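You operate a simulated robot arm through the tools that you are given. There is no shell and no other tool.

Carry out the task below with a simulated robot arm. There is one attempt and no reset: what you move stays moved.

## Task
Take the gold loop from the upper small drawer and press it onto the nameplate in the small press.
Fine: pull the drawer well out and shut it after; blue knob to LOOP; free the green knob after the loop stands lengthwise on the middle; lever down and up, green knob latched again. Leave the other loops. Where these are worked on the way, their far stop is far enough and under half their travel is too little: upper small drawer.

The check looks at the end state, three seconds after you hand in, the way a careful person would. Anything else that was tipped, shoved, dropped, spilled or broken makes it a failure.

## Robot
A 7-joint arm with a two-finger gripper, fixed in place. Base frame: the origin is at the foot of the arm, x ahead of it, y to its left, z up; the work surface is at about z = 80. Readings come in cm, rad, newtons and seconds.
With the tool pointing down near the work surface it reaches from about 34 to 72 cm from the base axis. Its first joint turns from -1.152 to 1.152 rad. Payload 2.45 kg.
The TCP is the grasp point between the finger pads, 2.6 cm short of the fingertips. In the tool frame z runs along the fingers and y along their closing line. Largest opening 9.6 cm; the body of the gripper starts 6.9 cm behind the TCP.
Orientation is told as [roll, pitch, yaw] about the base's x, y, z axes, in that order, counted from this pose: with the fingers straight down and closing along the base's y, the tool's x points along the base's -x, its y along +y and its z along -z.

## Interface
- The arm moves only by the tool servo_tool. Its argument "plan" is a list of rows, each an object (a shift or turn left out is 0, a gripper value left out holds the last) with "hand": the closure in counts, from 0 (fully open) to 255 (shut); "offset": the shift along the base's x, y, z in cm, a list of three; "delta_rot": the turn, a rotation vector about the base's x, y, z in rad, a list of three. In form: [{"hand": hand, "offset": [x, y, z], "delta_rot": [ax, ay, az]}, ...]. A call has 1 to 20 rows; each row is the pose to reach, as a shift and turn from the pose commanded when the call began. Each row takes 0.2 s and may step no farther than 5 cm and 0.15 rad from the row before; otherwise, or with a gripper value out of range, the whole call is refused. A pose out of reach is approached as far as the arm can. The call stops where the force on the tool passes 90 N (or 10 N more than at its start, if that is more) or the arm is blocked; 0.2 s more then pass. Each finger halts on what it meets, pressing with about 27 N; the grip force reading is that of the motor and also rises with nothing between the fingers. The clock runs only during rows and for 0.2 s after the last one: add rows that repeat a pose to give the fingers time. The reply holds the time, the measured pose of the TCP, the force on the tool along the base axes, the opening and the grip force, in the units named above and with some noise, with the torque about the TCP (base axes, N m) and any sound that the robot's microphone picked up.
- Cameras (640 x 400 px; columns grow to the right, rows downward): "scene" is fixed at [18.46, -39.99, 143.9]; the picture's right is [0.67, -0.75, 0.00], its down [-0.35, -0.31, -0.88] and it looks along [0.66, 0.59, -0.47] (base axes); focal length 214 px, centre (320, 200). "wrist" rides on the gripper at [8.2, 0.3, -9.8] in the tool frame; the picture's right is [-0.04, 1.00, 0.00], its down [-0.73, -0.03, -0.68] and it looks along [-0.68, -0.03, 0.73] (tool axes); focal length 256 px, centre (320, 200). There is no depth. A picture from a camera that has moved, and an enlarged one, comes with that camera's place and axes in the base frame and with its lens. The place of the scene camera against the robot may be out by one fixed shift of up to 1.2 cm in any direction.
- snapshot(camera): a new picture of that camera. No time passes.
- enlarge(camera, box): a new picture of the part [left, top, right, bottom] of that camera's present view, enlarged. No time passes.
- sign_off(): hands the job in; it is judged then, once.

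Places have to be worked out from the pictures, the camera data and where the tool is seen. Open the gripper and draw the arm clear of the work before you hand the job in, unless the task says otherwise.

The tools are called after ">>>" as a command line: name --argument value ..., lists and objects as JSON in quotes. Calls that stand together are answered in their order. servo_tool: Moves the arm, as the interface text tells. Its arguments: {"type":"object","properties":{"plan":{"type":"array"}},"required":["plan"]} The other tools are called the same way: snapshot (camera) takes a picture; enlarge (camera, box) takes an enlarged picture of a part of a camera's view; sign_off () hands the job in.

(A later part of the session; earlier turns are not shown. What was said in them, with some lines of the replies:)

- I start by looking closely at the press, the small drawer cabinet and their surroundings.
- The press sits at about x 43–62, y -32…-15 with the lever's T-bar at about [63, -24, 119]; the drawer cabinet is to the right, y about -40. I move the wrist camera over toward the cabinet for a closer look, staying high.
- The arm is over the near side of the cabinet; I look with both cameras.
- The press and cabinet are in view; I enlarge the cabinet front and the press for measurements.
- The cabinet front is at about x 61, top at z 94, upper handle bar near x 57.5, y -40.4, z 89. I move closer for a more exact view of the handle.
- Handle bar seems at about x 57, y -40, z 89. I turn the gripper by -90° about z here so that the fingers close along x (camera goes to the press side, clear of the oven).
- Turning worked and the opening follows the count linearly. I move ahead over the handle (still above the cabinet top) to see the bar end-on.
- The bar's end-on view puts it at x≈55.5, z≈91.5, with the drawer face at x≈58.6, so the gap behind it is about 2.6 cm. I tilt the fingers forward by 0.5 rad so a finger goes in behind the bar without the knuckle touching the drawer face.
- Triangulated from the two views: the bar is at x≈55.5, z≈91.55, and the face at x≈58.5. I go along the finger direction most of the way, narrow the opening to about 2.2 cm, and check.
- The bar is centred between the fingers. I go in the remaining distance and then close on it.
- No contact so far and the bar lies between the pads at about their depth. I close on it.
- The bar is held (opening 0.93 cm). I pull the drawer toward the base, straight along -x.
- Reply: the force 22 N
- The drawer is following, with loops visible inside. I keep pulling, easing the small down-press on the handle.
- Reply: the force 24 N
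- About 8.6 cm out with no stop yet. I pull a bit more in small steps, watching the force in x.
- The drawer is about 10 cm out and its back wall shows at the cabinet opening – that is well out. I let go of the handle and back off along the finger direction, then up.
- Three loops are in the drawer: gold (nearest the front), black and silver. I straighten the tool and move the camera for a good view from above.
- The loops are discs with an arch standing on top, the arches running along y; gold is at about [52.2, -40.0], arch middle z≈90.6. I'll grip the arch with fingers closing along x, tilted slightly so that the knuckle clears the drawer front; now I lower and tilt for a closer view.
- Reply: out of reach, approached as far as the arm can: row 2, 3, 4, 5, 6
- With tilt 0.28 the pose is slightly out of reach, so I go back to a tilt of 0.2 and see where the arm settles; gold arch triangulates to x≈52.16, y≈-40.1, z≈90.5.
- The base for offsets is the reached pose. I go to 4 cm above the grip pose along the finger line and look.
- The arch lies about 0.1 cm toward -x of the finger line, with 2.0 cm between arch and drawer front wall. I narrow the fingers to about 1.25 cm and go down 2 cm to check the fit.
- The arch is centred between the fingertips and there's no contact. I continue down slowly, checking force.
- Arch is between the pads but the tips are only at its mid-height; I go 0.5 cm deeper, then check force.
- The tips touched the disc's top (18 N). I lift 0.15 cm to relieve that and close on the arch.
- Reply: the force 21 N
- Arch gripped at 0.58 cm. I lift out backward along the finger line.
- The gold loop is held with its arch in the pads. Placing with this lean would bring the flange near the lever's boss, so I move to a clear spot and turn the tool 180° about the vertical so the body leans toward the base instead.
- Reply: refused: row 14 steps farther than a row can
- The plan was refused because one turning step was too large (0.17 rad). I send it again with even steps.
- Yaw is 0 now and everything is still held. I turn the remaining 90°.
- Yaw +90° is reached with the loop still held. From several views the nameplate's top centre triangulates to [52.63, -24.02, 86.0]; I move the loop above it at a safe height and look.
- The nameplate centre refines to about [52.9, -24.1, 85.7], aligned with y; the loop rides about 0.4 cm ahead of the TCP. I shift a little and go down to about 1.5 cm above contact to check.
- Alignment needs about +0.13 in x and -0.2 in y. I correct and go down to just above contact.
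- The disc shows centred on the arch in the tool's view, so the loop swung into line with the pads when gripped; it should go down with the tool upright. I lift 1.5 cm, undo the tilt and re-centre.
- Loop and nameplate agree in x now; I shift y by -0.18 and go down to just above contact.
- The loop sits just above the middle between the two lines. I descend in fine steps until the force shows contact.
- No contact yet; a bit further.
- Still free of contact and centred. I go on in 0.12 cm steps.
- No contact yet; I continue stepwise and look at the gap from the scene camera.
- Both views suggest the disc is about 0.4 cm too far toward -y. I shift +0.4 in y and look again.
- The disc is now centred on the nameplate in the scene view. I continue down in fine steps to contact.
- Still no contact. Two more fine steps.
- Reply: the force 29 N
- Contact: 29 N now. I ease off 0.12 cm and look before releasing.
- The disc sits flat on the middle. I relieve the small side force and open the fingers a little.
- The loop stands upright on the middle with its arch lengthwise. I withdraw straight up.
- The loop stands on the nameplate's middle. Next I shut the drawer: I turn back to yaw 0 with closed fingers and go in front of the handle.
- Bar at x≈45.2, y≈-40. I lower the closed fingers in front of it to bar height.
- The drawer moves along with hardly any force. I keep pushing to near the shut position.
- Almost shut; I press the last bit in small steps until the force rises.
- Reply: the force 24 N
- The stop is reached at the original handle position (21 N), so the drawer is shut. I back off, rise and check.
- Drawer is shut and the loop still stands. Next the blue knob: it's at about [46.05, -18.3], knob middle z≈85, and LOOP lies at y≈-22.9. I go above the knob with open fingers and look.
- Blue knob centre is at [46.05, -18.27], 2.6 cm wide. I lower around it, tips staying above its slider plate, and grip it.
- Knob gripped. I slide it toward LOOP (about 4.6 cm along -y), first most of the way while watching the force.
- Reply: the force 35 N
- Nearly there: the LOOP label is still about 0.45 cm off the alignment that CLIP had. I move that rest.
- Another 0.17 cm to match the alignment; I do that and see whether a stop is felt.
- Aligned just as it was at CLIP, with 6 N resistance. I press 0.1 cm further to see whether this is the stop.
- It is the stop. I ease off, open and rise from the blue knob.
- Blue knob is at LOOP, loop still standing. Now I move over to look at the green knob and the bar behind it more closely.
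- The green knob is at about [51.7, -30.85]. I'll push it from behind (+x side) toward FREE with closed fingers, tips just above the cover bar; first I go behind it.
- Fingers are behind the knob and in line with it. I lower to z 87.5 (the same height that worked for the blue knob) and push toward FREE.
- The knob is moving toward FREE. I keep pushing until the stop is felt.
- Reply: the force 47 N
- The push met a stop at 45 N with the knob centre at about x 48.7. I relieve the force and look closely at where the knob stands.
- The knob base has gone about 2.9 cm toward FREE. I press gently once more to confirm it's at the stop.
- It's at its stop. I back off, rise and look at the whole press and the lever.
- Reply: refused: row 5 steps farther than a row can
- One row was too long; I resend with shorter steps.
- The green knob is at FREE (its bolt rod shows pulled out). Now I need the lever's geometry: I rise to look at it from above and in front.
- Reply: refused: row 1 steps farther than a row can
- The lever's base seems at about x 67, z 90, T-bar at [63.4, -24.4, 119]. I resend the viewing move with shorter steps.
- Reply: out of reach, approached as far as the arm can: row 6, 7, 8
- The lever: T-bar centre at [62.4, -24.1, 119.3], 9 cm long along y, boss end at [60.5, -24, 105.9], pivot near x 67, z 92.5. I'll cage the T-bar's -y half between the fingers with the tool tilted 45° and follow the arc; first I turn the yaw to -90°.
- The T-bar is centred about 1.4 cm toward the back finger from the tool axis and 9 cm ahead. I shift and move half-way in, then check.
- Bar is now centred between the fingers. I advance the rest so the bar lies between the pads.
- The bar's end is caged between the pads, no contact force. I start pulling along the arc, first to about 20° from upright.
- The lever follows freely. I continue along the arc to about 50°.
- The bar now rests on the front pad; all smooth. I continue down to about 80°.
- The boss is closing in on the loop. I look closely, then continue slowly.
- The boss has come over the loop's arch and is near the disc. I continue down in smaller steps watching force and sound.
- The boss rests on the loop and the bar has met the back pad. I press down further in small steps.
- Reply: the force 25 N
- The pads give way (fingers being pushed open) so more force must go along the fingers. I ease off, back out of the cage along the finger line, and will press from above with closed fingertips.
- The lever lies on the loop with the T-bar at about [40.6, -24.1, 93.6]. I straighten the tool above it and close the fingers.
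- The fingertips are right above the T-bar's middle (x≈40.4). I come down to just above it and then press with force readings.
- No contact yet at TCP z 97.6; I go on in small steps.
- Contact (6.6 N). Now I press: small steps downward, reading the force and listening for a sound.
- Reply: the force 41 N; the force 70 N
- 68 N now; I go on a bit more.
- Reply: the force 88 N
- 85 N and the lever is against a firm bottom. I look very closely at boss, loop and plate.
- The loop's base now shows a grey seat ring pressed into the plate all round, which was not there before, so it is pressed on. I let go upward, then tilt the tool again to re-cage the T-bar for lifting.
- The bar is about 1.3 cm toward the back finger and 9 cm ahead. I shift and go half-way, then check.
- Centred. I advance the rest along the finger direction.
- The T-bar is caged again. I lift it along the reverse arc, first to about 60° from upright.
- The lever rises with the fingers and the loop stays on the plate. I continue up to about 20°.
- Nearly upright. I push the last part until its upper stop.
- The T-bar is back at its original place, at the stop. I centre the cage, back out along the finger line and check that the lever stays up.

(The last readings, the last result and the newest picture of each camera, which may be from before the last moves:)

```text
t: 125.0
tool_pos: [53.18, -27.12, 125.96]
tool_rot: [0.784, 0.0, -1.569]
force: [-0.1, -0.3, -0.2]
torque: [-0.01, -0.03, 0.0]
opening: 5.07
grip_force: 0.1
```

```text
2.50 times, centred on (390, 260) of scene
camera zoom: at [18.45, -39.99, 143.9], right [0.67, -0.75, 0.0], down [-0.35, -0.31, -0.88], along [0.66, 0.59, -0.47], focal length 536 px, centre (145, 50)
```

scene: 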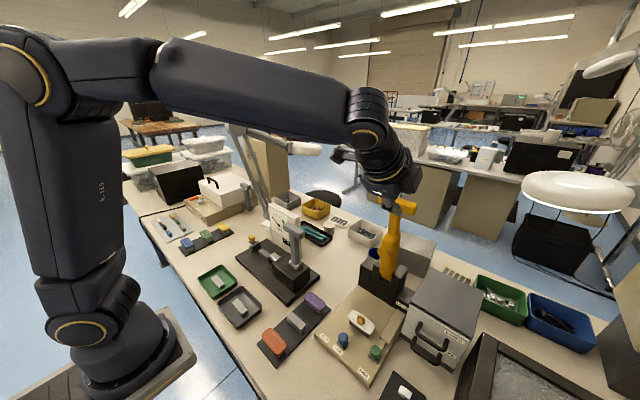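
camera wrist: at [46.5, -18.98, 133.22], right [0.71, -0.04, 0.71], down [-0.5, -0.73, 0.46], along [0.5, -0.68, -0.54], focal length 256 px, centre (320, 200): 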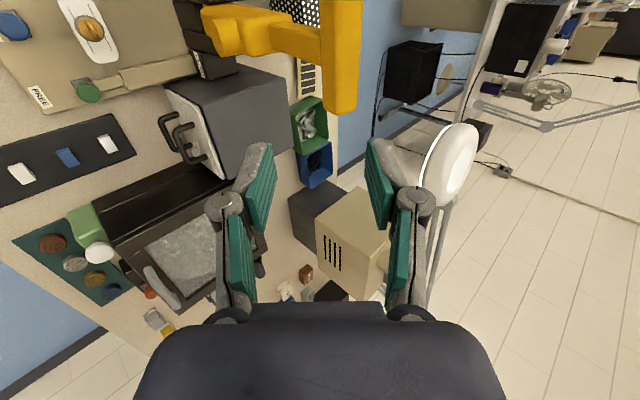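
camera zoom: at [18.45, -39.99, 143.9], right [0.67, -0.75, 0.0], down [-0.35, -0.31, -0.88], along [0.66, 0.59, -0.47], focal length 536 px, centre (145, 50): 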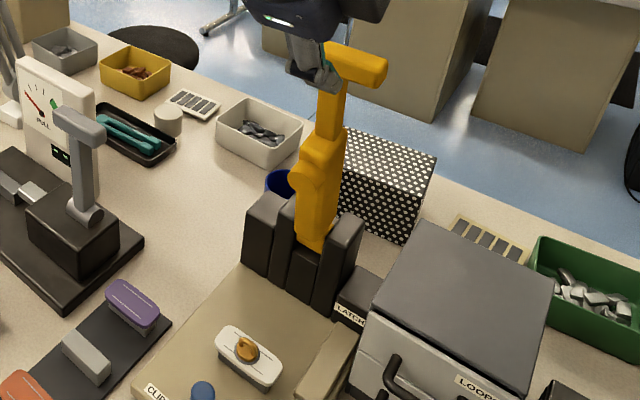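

The lever stays up at its original place. Now I straighten the tool and go back to yaw 0 to latch the green knob.

>>> servo_tool --plan '[{"hand": 255, "offset": [-2, 0, -1], "delta_rot": [0, 0.13, 0]}, {"offset": [-4, -0.5, -2], "delta_rot": [0, 0.26, 0]}, {"offset": [-6, -1, -3.5], "delta_rot": [0, 0.39, 0]}, {"offset": [-8, -1.5, -5], "delta_rot": [0, 0.52, 0]}, {"offset": [-10, -2, -7], "delta_rot": [0, 0.65, 0]}, {"offset": [-11, -2.5, -9], "delta_rot": [0, 0.785, 0]}, {"offset": [-11, -2.5, -10], "delta_rot": [0, 0.785, 0]}, {"offset": [-11, -2.5, -10], "delta_rot": [0, 0.785, 0]}]'

>>> servo_tool --plan '[{"hand": 255, "delta_rot": [0, 0, 0.14]}, {"delta_rot": [0, 0, 0.28]}, {"delta_rot": [0, 0, 0.42]}, {"delta_rot": [0, 0, 0.56]}, {"delta_rot": [0, 0, 0.7]}, {"delta_rot": [0, 0, 0.84]}, {"delta_rot": [0, 0, 0.98]}, {"delta_rot": [0, 0, 1.12]}, {"delta_rot": [0, 0, 1.26]}, {"delta_rot": [0, 0, 1.4]}, {"delta_rot": [0, 0, 1.5]}, {"delta_rot": [0, 0, 1.5708]}, {"delta_rot": [0, 0, 1.5708]}]'

>>> snapshot --camera "wrist"

>>> enlarge --camera "wrist" --box '[280, 60, 440, 180]'

```text
t: 126.8
tool_pos: [42.18, -29.57, 116.1]
tool_rot: [0.0, -0.001, -1.571]
force: [0.3, 0.5, -0.5]
torque: [0.0, -0.01, -0.07]
opening: 0.0
grip_force: 27.0
```

```text
t: 129.6
tool_pos: [42.24, -29.61, 116.11]
tool_rot: [0.0, 0.001, 0.001]
force: [-0.2, 0.1, -0.3]
torque: [0.02, 0.03, -0.03]
opening: 0.0
grip_force: 26.5
```

```text
taken
camera wrist: at [34.03, -29.33, 125.92], right [0.04, 1.0, 0.0], down [0.73, -0.03, 0.68], along [0.68, -0.03, -0.73], focal length 256 px, centre (320, 200)
```

wrist: 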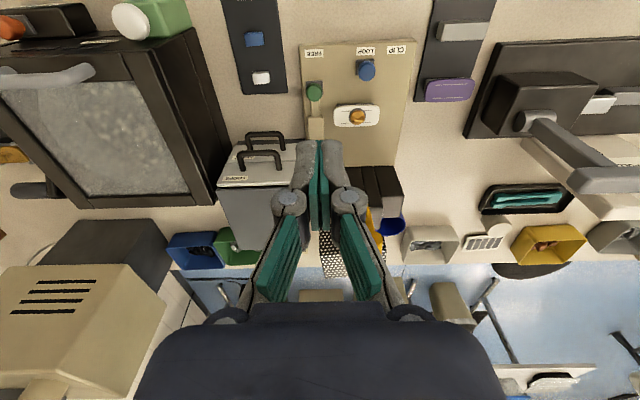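

```text
3.33 times, centred on (360, 120) of wrist
camera zoom: at [34.03, -29.33, 125.92], right [0.04, 1.0, 0.0], down [0.73, -0.03, 0.68], along [0.68, -0.03, -0.73], focal length 853 px, centre (187, 467)
```

zoom: 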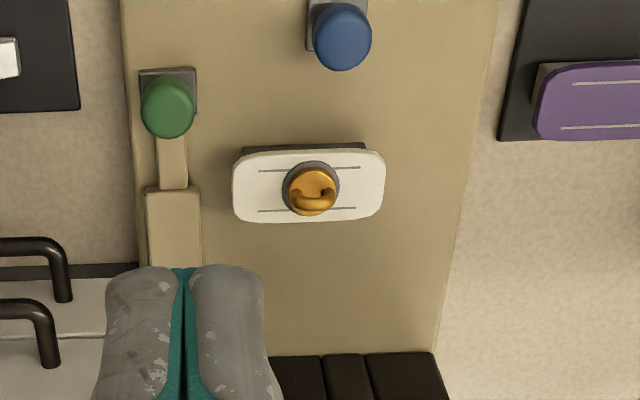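

The loop is seated centrally and lengthwise. I lower the closed fingers in front of the green knob (now at about [48.9, -30.9]) to push it back to LATCH.

>>> servo_tool --plan '[{"hand": 255, "offset": [0.5, -0.3, -4]}, {"offset": [1.2, -0.6, -8]}, {"offset": [2, -0.9, -12]}, {"offset": [2.6, -1.25, -16]}, {"offset": [2.6, -1.25, -20]}, {"offset": [2.6, -1.25, -24]}, {"offset": [2.6, -1.25, -27]}, {"offset": [2.6, -1.25, -27]}]'

>>> snapshot --camera "wrist"

>>> enlarge --camera "scene" --box '[330, 290, 430, 390]'

```text
t: 131.4
tool_pos: [44.87, -31.07, 89.09]
tool_rot: [0.001, 0.0, -0.002]
force: [-0.1, -0.5, 0.2]
torque: [-0.02, -0.01, -0.01]
opening: 0.02
grip_force: 26.6
```

```text
taken
camera wrist: at [36.7, -30.79, 98.98], right [0.04, 1.0, 0.0], down [0.73, -0.03, 0.68], along [0.68, -0.03, -0.73], focal length 256 px, centre (320, 200)
```

wrist: 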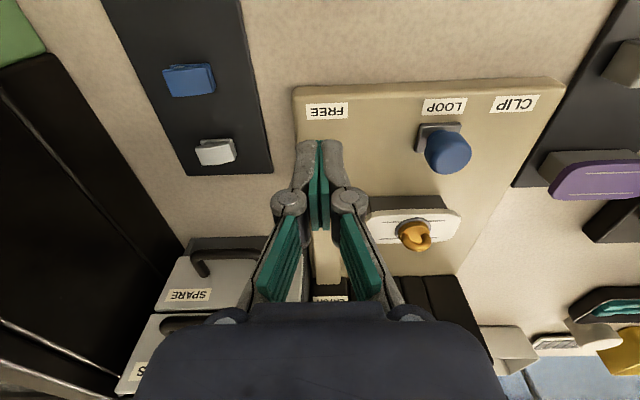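

```text
4.00 times, centred on (380, 340) of scene
camera zoom: at [18.46, -39.99, 143.9], right [0.67, -0.75, 0.0], down [-0.35, -0.31, -0.88], along [0.66, 0.59, -0.47], focal length 858 px, centre (80, -360)
```

zoom: 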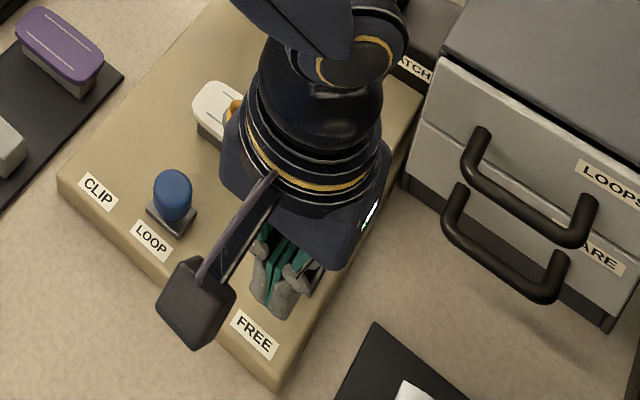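

Fingers are in front of the knob. I lower to z 87.4 and push it toward LATCH in steps.

>>> servo_tool --plan '[{"hand": 255, "offset": [0, 0.15, -0.9]}, {"offset": [0, 0.15, -1.7]}, {"offset": [0, 0.15, -1.7]}]'

>>> servo_tool --plan '[{"hand": 255, "offset": [0.6, 0, 0]}, {"offset": [1.2, 0, 0]}, {"offset": [1.8, 0, 0]}, {"offset": [2.4, 0, 0]}, {"offset": [3.0, 0, 0]}, {"offset": [3.6, 0, 0]}, {"offset": [3.6, 0, 0]}]'

>>> snapshot --camera "wrist"

```text
t: 132.2
tool_pos: [44.69, -30.97, 87.42]
tool_rot: [-0.001, 0.0, -0.001]
force: [0.5, -0.8, 0.0]
torque: [0.0, 0.03, -0.01]
opening: 0.03
grip_force: 27.2
```

```text
t: 133.8
tool_pos: [48.49, -30.66, 87.29]
tool_rot: [-0.001, 0.0, 0.0]
force: [-0.2, 0.1, 0.0]
torque: [0.01, -0.04, 0.03]
opening: 0.03
grip_force: 27.2
```

```text
taken
camera wrist: at [40.31, -30.43, 97.15], right [0.04, 1.0, 0.0], down [0.73, -0.03, 0.68], along [0.68, -0.03, -0.73], focal length 256 px, centre (320, 200)
```

wrist: 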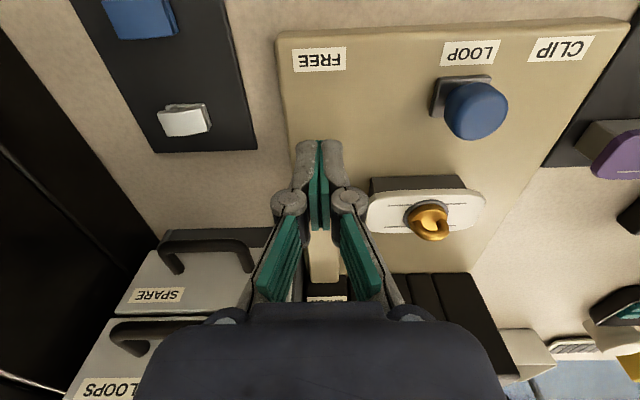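

I continue in small steps to feel the latch's stop.

>>> servo_tool --plan '[{"hand": 255, "offset": [0.2, -0.1, 0]}, {"offset": [0.4, -0.1, 0]}, {"offset": [0.4, -0.1, 0]}]'

>>> servo_tool --plan '[{"hand": 255, "offset": [0.2, 0, 0]}, {"offset": [0.4, 0, 0]}, {"offset": [0.4, 0, 0]}]'

```text
t: 134.6
tool_pos: [48.8, -30.91, 87.25]
tool_rot: [0.001, 0.0, 0.0]
force: [-1.5, 0.4, 0.1]
torque: [-0.02, 0.06, -0.03]
opening: 0.01
grip_force: 26.9
```

```text
t: 135.4
tool_pos: [49.13, -30.78, 87.25]
tool_rot: [0.0, 0.001, -0.001]
force: [-0.9, -0.3, 0.4]
torque: [-0.01, 0.04, 0.02]
opening: 0.0
grip_force: 26.8
```

Still sliding with ~1 N; I keep going in 0.3 cm steps.

>>> servo_tool --plan '[{"hand": 255, "offset": [0.15, 0, 0]}, {"offset": [0.3, 0, 0]}, {"offset": [0.3, 0, 0]}]'

>>> servo_tool --plan '[{"hand": 255, "offset": [0.15, 0, 0]}, {"offset": [0.3, 0, 0]}, {"offset": [0.3, 0, 0]}]'

```text
t: 136.2
tool_pos: [49.49, -30.82, 87.34]
tool_rot: [0.001, 0.003, -0.002]
force: [-10.0, 1.5, 2.3]
torque: [0.15, 0.18, 0.03]
opening: 0.59
grip_force: 28.5
```

```text
t: 137.0
tool_pos: [49.31, -30.87, 87.29]
tool_rot: [0.006, 0.01, -0.001]
force: [-32.5, 4.7, 6.6]
torque: [-0.27, 0.67, 0.05]
opening: 0.61
grip_force: 27.9
```

The knob is at its stop (33 N), back at its original position. I back off, rise and inspect everything.

>>> servo_tool --plan '[{"hand": 255, "offset": [-0.6, 0, 0]}, {"offset": [-2, 0, 0]}, {"offset": [-3.5, 0, 2]}, {"offset": [-5, 0.5, 6]}, {"offset": [-6, 1, 10.5]}, {"offset": [-7, 1, 15]}, {"hand": 100, "offset": [-8, 1, 19]}, {"hand": 60, "offset": [-9, 1, 23]}, {"hand": 60, "offset": [-9, 1, 23]}]'

>>> snapshot --camera "wrist"

>>> enlarge --camera "wrist" --box '[260, 40, 440, 200]'

>>> snapshot --camera "scene"

>>> enlarge --camera "scene" --box '[310, 180, 470, 400]'

```text
t: 139.0
tool_pos: [41.3, -29.88, 110.23]
tool_rot: [0.0, 0.0, 0.001]
force: [-0.2, 1.2, -0.1]
torque: [0.0, 0.01, 0.02]
opening: 6.96
grip_force: 0.0
```

```text
taken
camera wrist: at [33.09, -29.61, 119.94], right [0.04, 1.0, 0.0], down [0.73, -0.03, 0.68], along [0.68, -0.03, -0.73], focal length 256 px, centre (320, 200)
```

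wrist: 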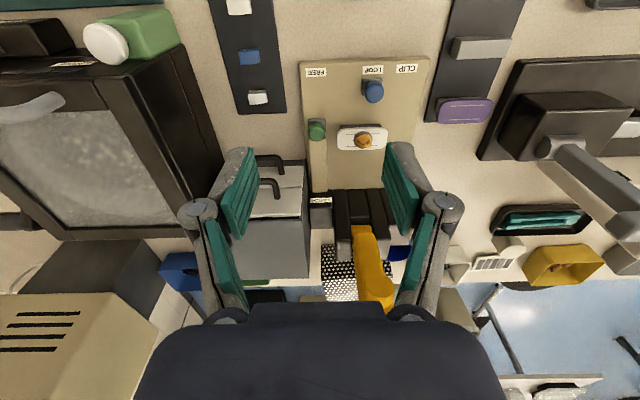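

```text
2.50 times, centred on (350, 120) of wrist
camera zoom: at [33.09, -29.61, 119.94], right [0.04, 1.0, 0.0], down [0.73, -0.03, 0.68], along [0.68, -0.03, -0.73], focal length 640 px, centre (245, 400)
```

zoom: 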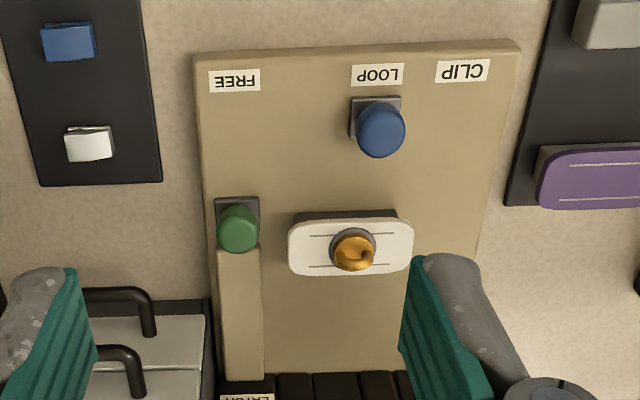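

```text
taken
```

scene: 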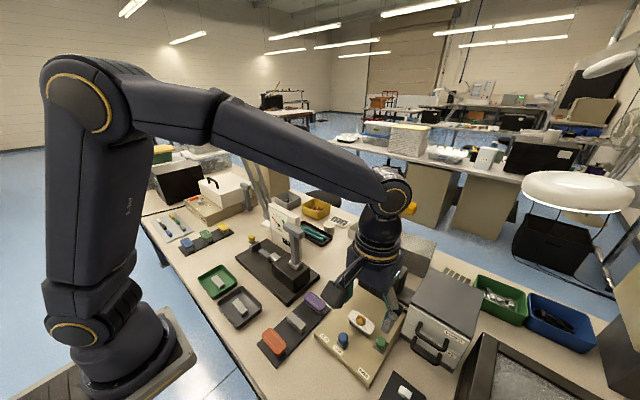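

```text
1.82 times, centred on (390, 290) of scene
camera zoom: at [18.45, -39.99, 143.9], right [0.67, -0.75, 0.0], down [-0.35, -0.31, -0.88], along [0.66, 0.59, -0.47], focal length 390 px, centre (193, 36)
```

zoom: 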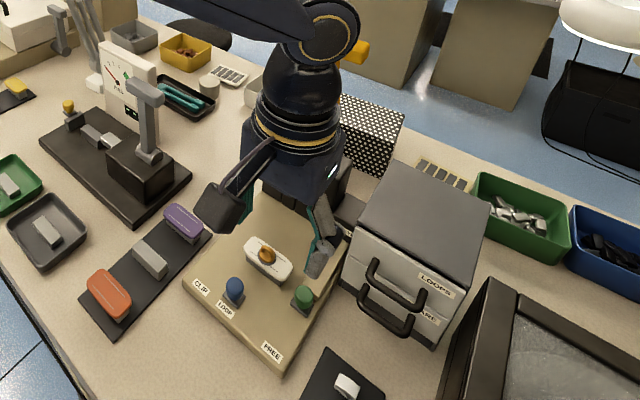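

Knob latched, blue at LOOP, loop seated, drawer shut. I draw the arm clear to near its start pose and make a final check.

>>> servo_tool --plan '[{"hand": 0, "offset": [-1, 2, 4]}, {"offset": [-2, 5, 7.5]}, {"offset": [-3, 8, 11]}, {"offset": [-4, 11, 14.5]}, {"offset": [-5, 14, 18]}, {"offset": [-6, 17, 21]}, {"offset": [-7, 20, 24]}, {"offset": [-7, 20, 26]}, {"offset": [-7, 20, 26]}]'

>>> snapshot --camera "scene"

>>> enlarge --camera "scene" --box '[300, 180, 500, 400]'

>>> enlarge --camera "scene" --box '[310, 280, 410, 390]'

>>> enlarge --camera "scene" --box '[390, 260, 500, 400]'

>>> enlarge --camera "wrist" --box '[160, 50, 340, 260]'

```text
t: 141.0
tool_pos: [34.06, -9.65, 136.07]
tool_rot: [-0.001, -0.001, 0.001]
force: [0.9, 0.8, -0.9]
torque: [-0.01, 0.02, -0.01]
opening: 9.59
grip_force: 0.0
```

```text
taken
```

scene: 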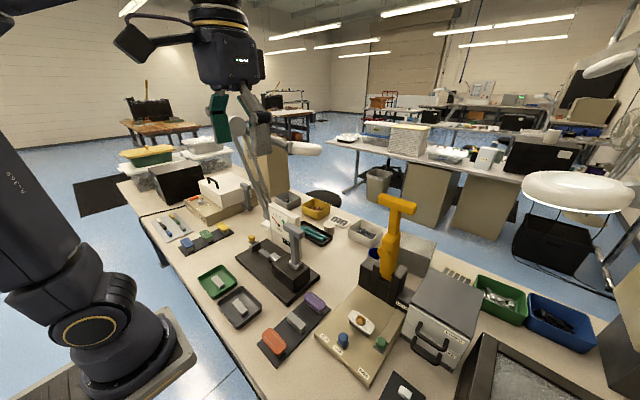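

```text
1.82 times, centred on (400, 290) of scene
camera zoom: at [18.46, -39.99, 143.9], right [0.67, -0.75, 0.0], down [-0.35, -0.31, -0.88], along [0.66, 0.59, -0.47], focal length 390 px, centre (174, 36)
```

zoom: 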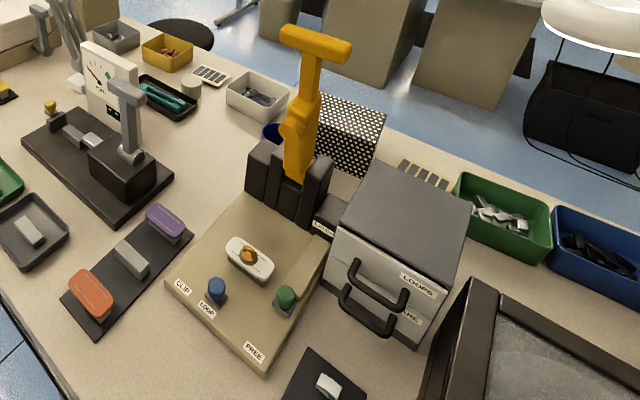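

```text
3.64 times, centred on (360, 335) of scene
camera zoom: at [18.46, -39.99, 143.9], right [0.67, -0.75, 0.0], down [-0.35, -0.31, -0.88], along [0.66, 0.59, -0.47], focal length 780 px, centre (174, -291)
```

zoom: 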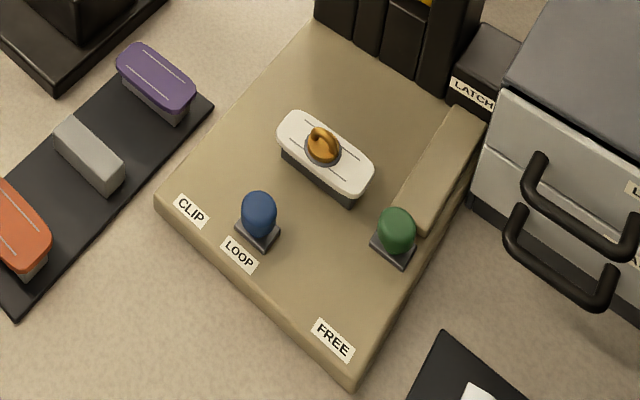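

```text
2.86 times, centred on (445, 330) of scene
camera zoom: at [18.46, -39.99, 143.9], right [0.67, -0.75, 0.0], down [-0.35, -0.31, -0.88], along [0.66, 0.59, -0.47], focal length 613 px, centre (-37, -171)
```

zoom: 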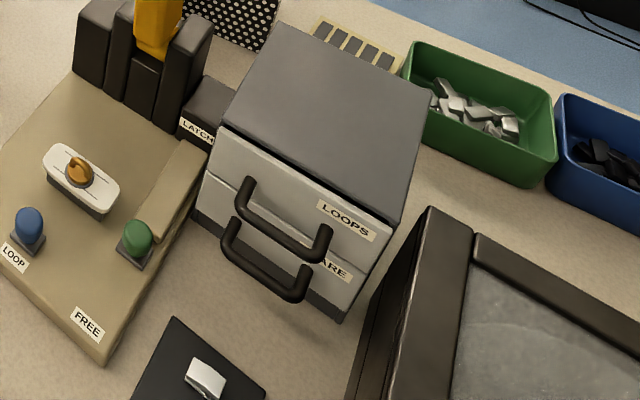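

```text
1.90 times, centred on (250, 155) of wrist
camera zoom: at [25.83, -9.38, 145.96], right [0.04, 1.0, 0.0], down [0.73, -0.03, 0.68], along [0.68, -0.03, -0.73], focal length 488 px, centre (453, 286)
```

zoom: 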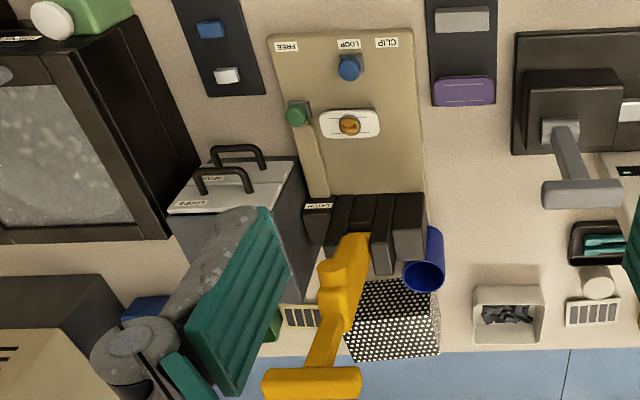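

The final pictures show the gold loop seated lengthwise on the middle of the nameplate. The blue knob is at LOOP, the green knob is latched, the lever is up and the drawer is shut. Nothing else looks moved, and the gripper is open and clear, so I hand the job in.

>>> sign_off

```text
The job is handed in.
```

The gold loop is pressed lengthwise onto the middle of the nameplate, and the job is handed in; I don't have the check's result.

- **Drawer:** I pulled the upper small drawer about 10 cm out and took the gold loop. I then pushed it shut to its stop, and the black and silver loops stayed inside.
- **Blue knob:** It is at LOOP, against its stop.
- **Green knob:** I freed it only once the loop was standing on the nameplate. After pressing, I pushed it back to LATCH against its stop.
- **Lever:** I brought it down and pressed the handle with about 85 N until nothing moved further. I then raised it to its original upright position, where it stays.
- **Whether it is pressed on:** I judge this from a grey seat ring now visible around the loop's base, which was not there before. No sound was reported to confirm it.

In the last pictures nothing else on the bench looks moved. The gripper is open and the arm is back near its start position.
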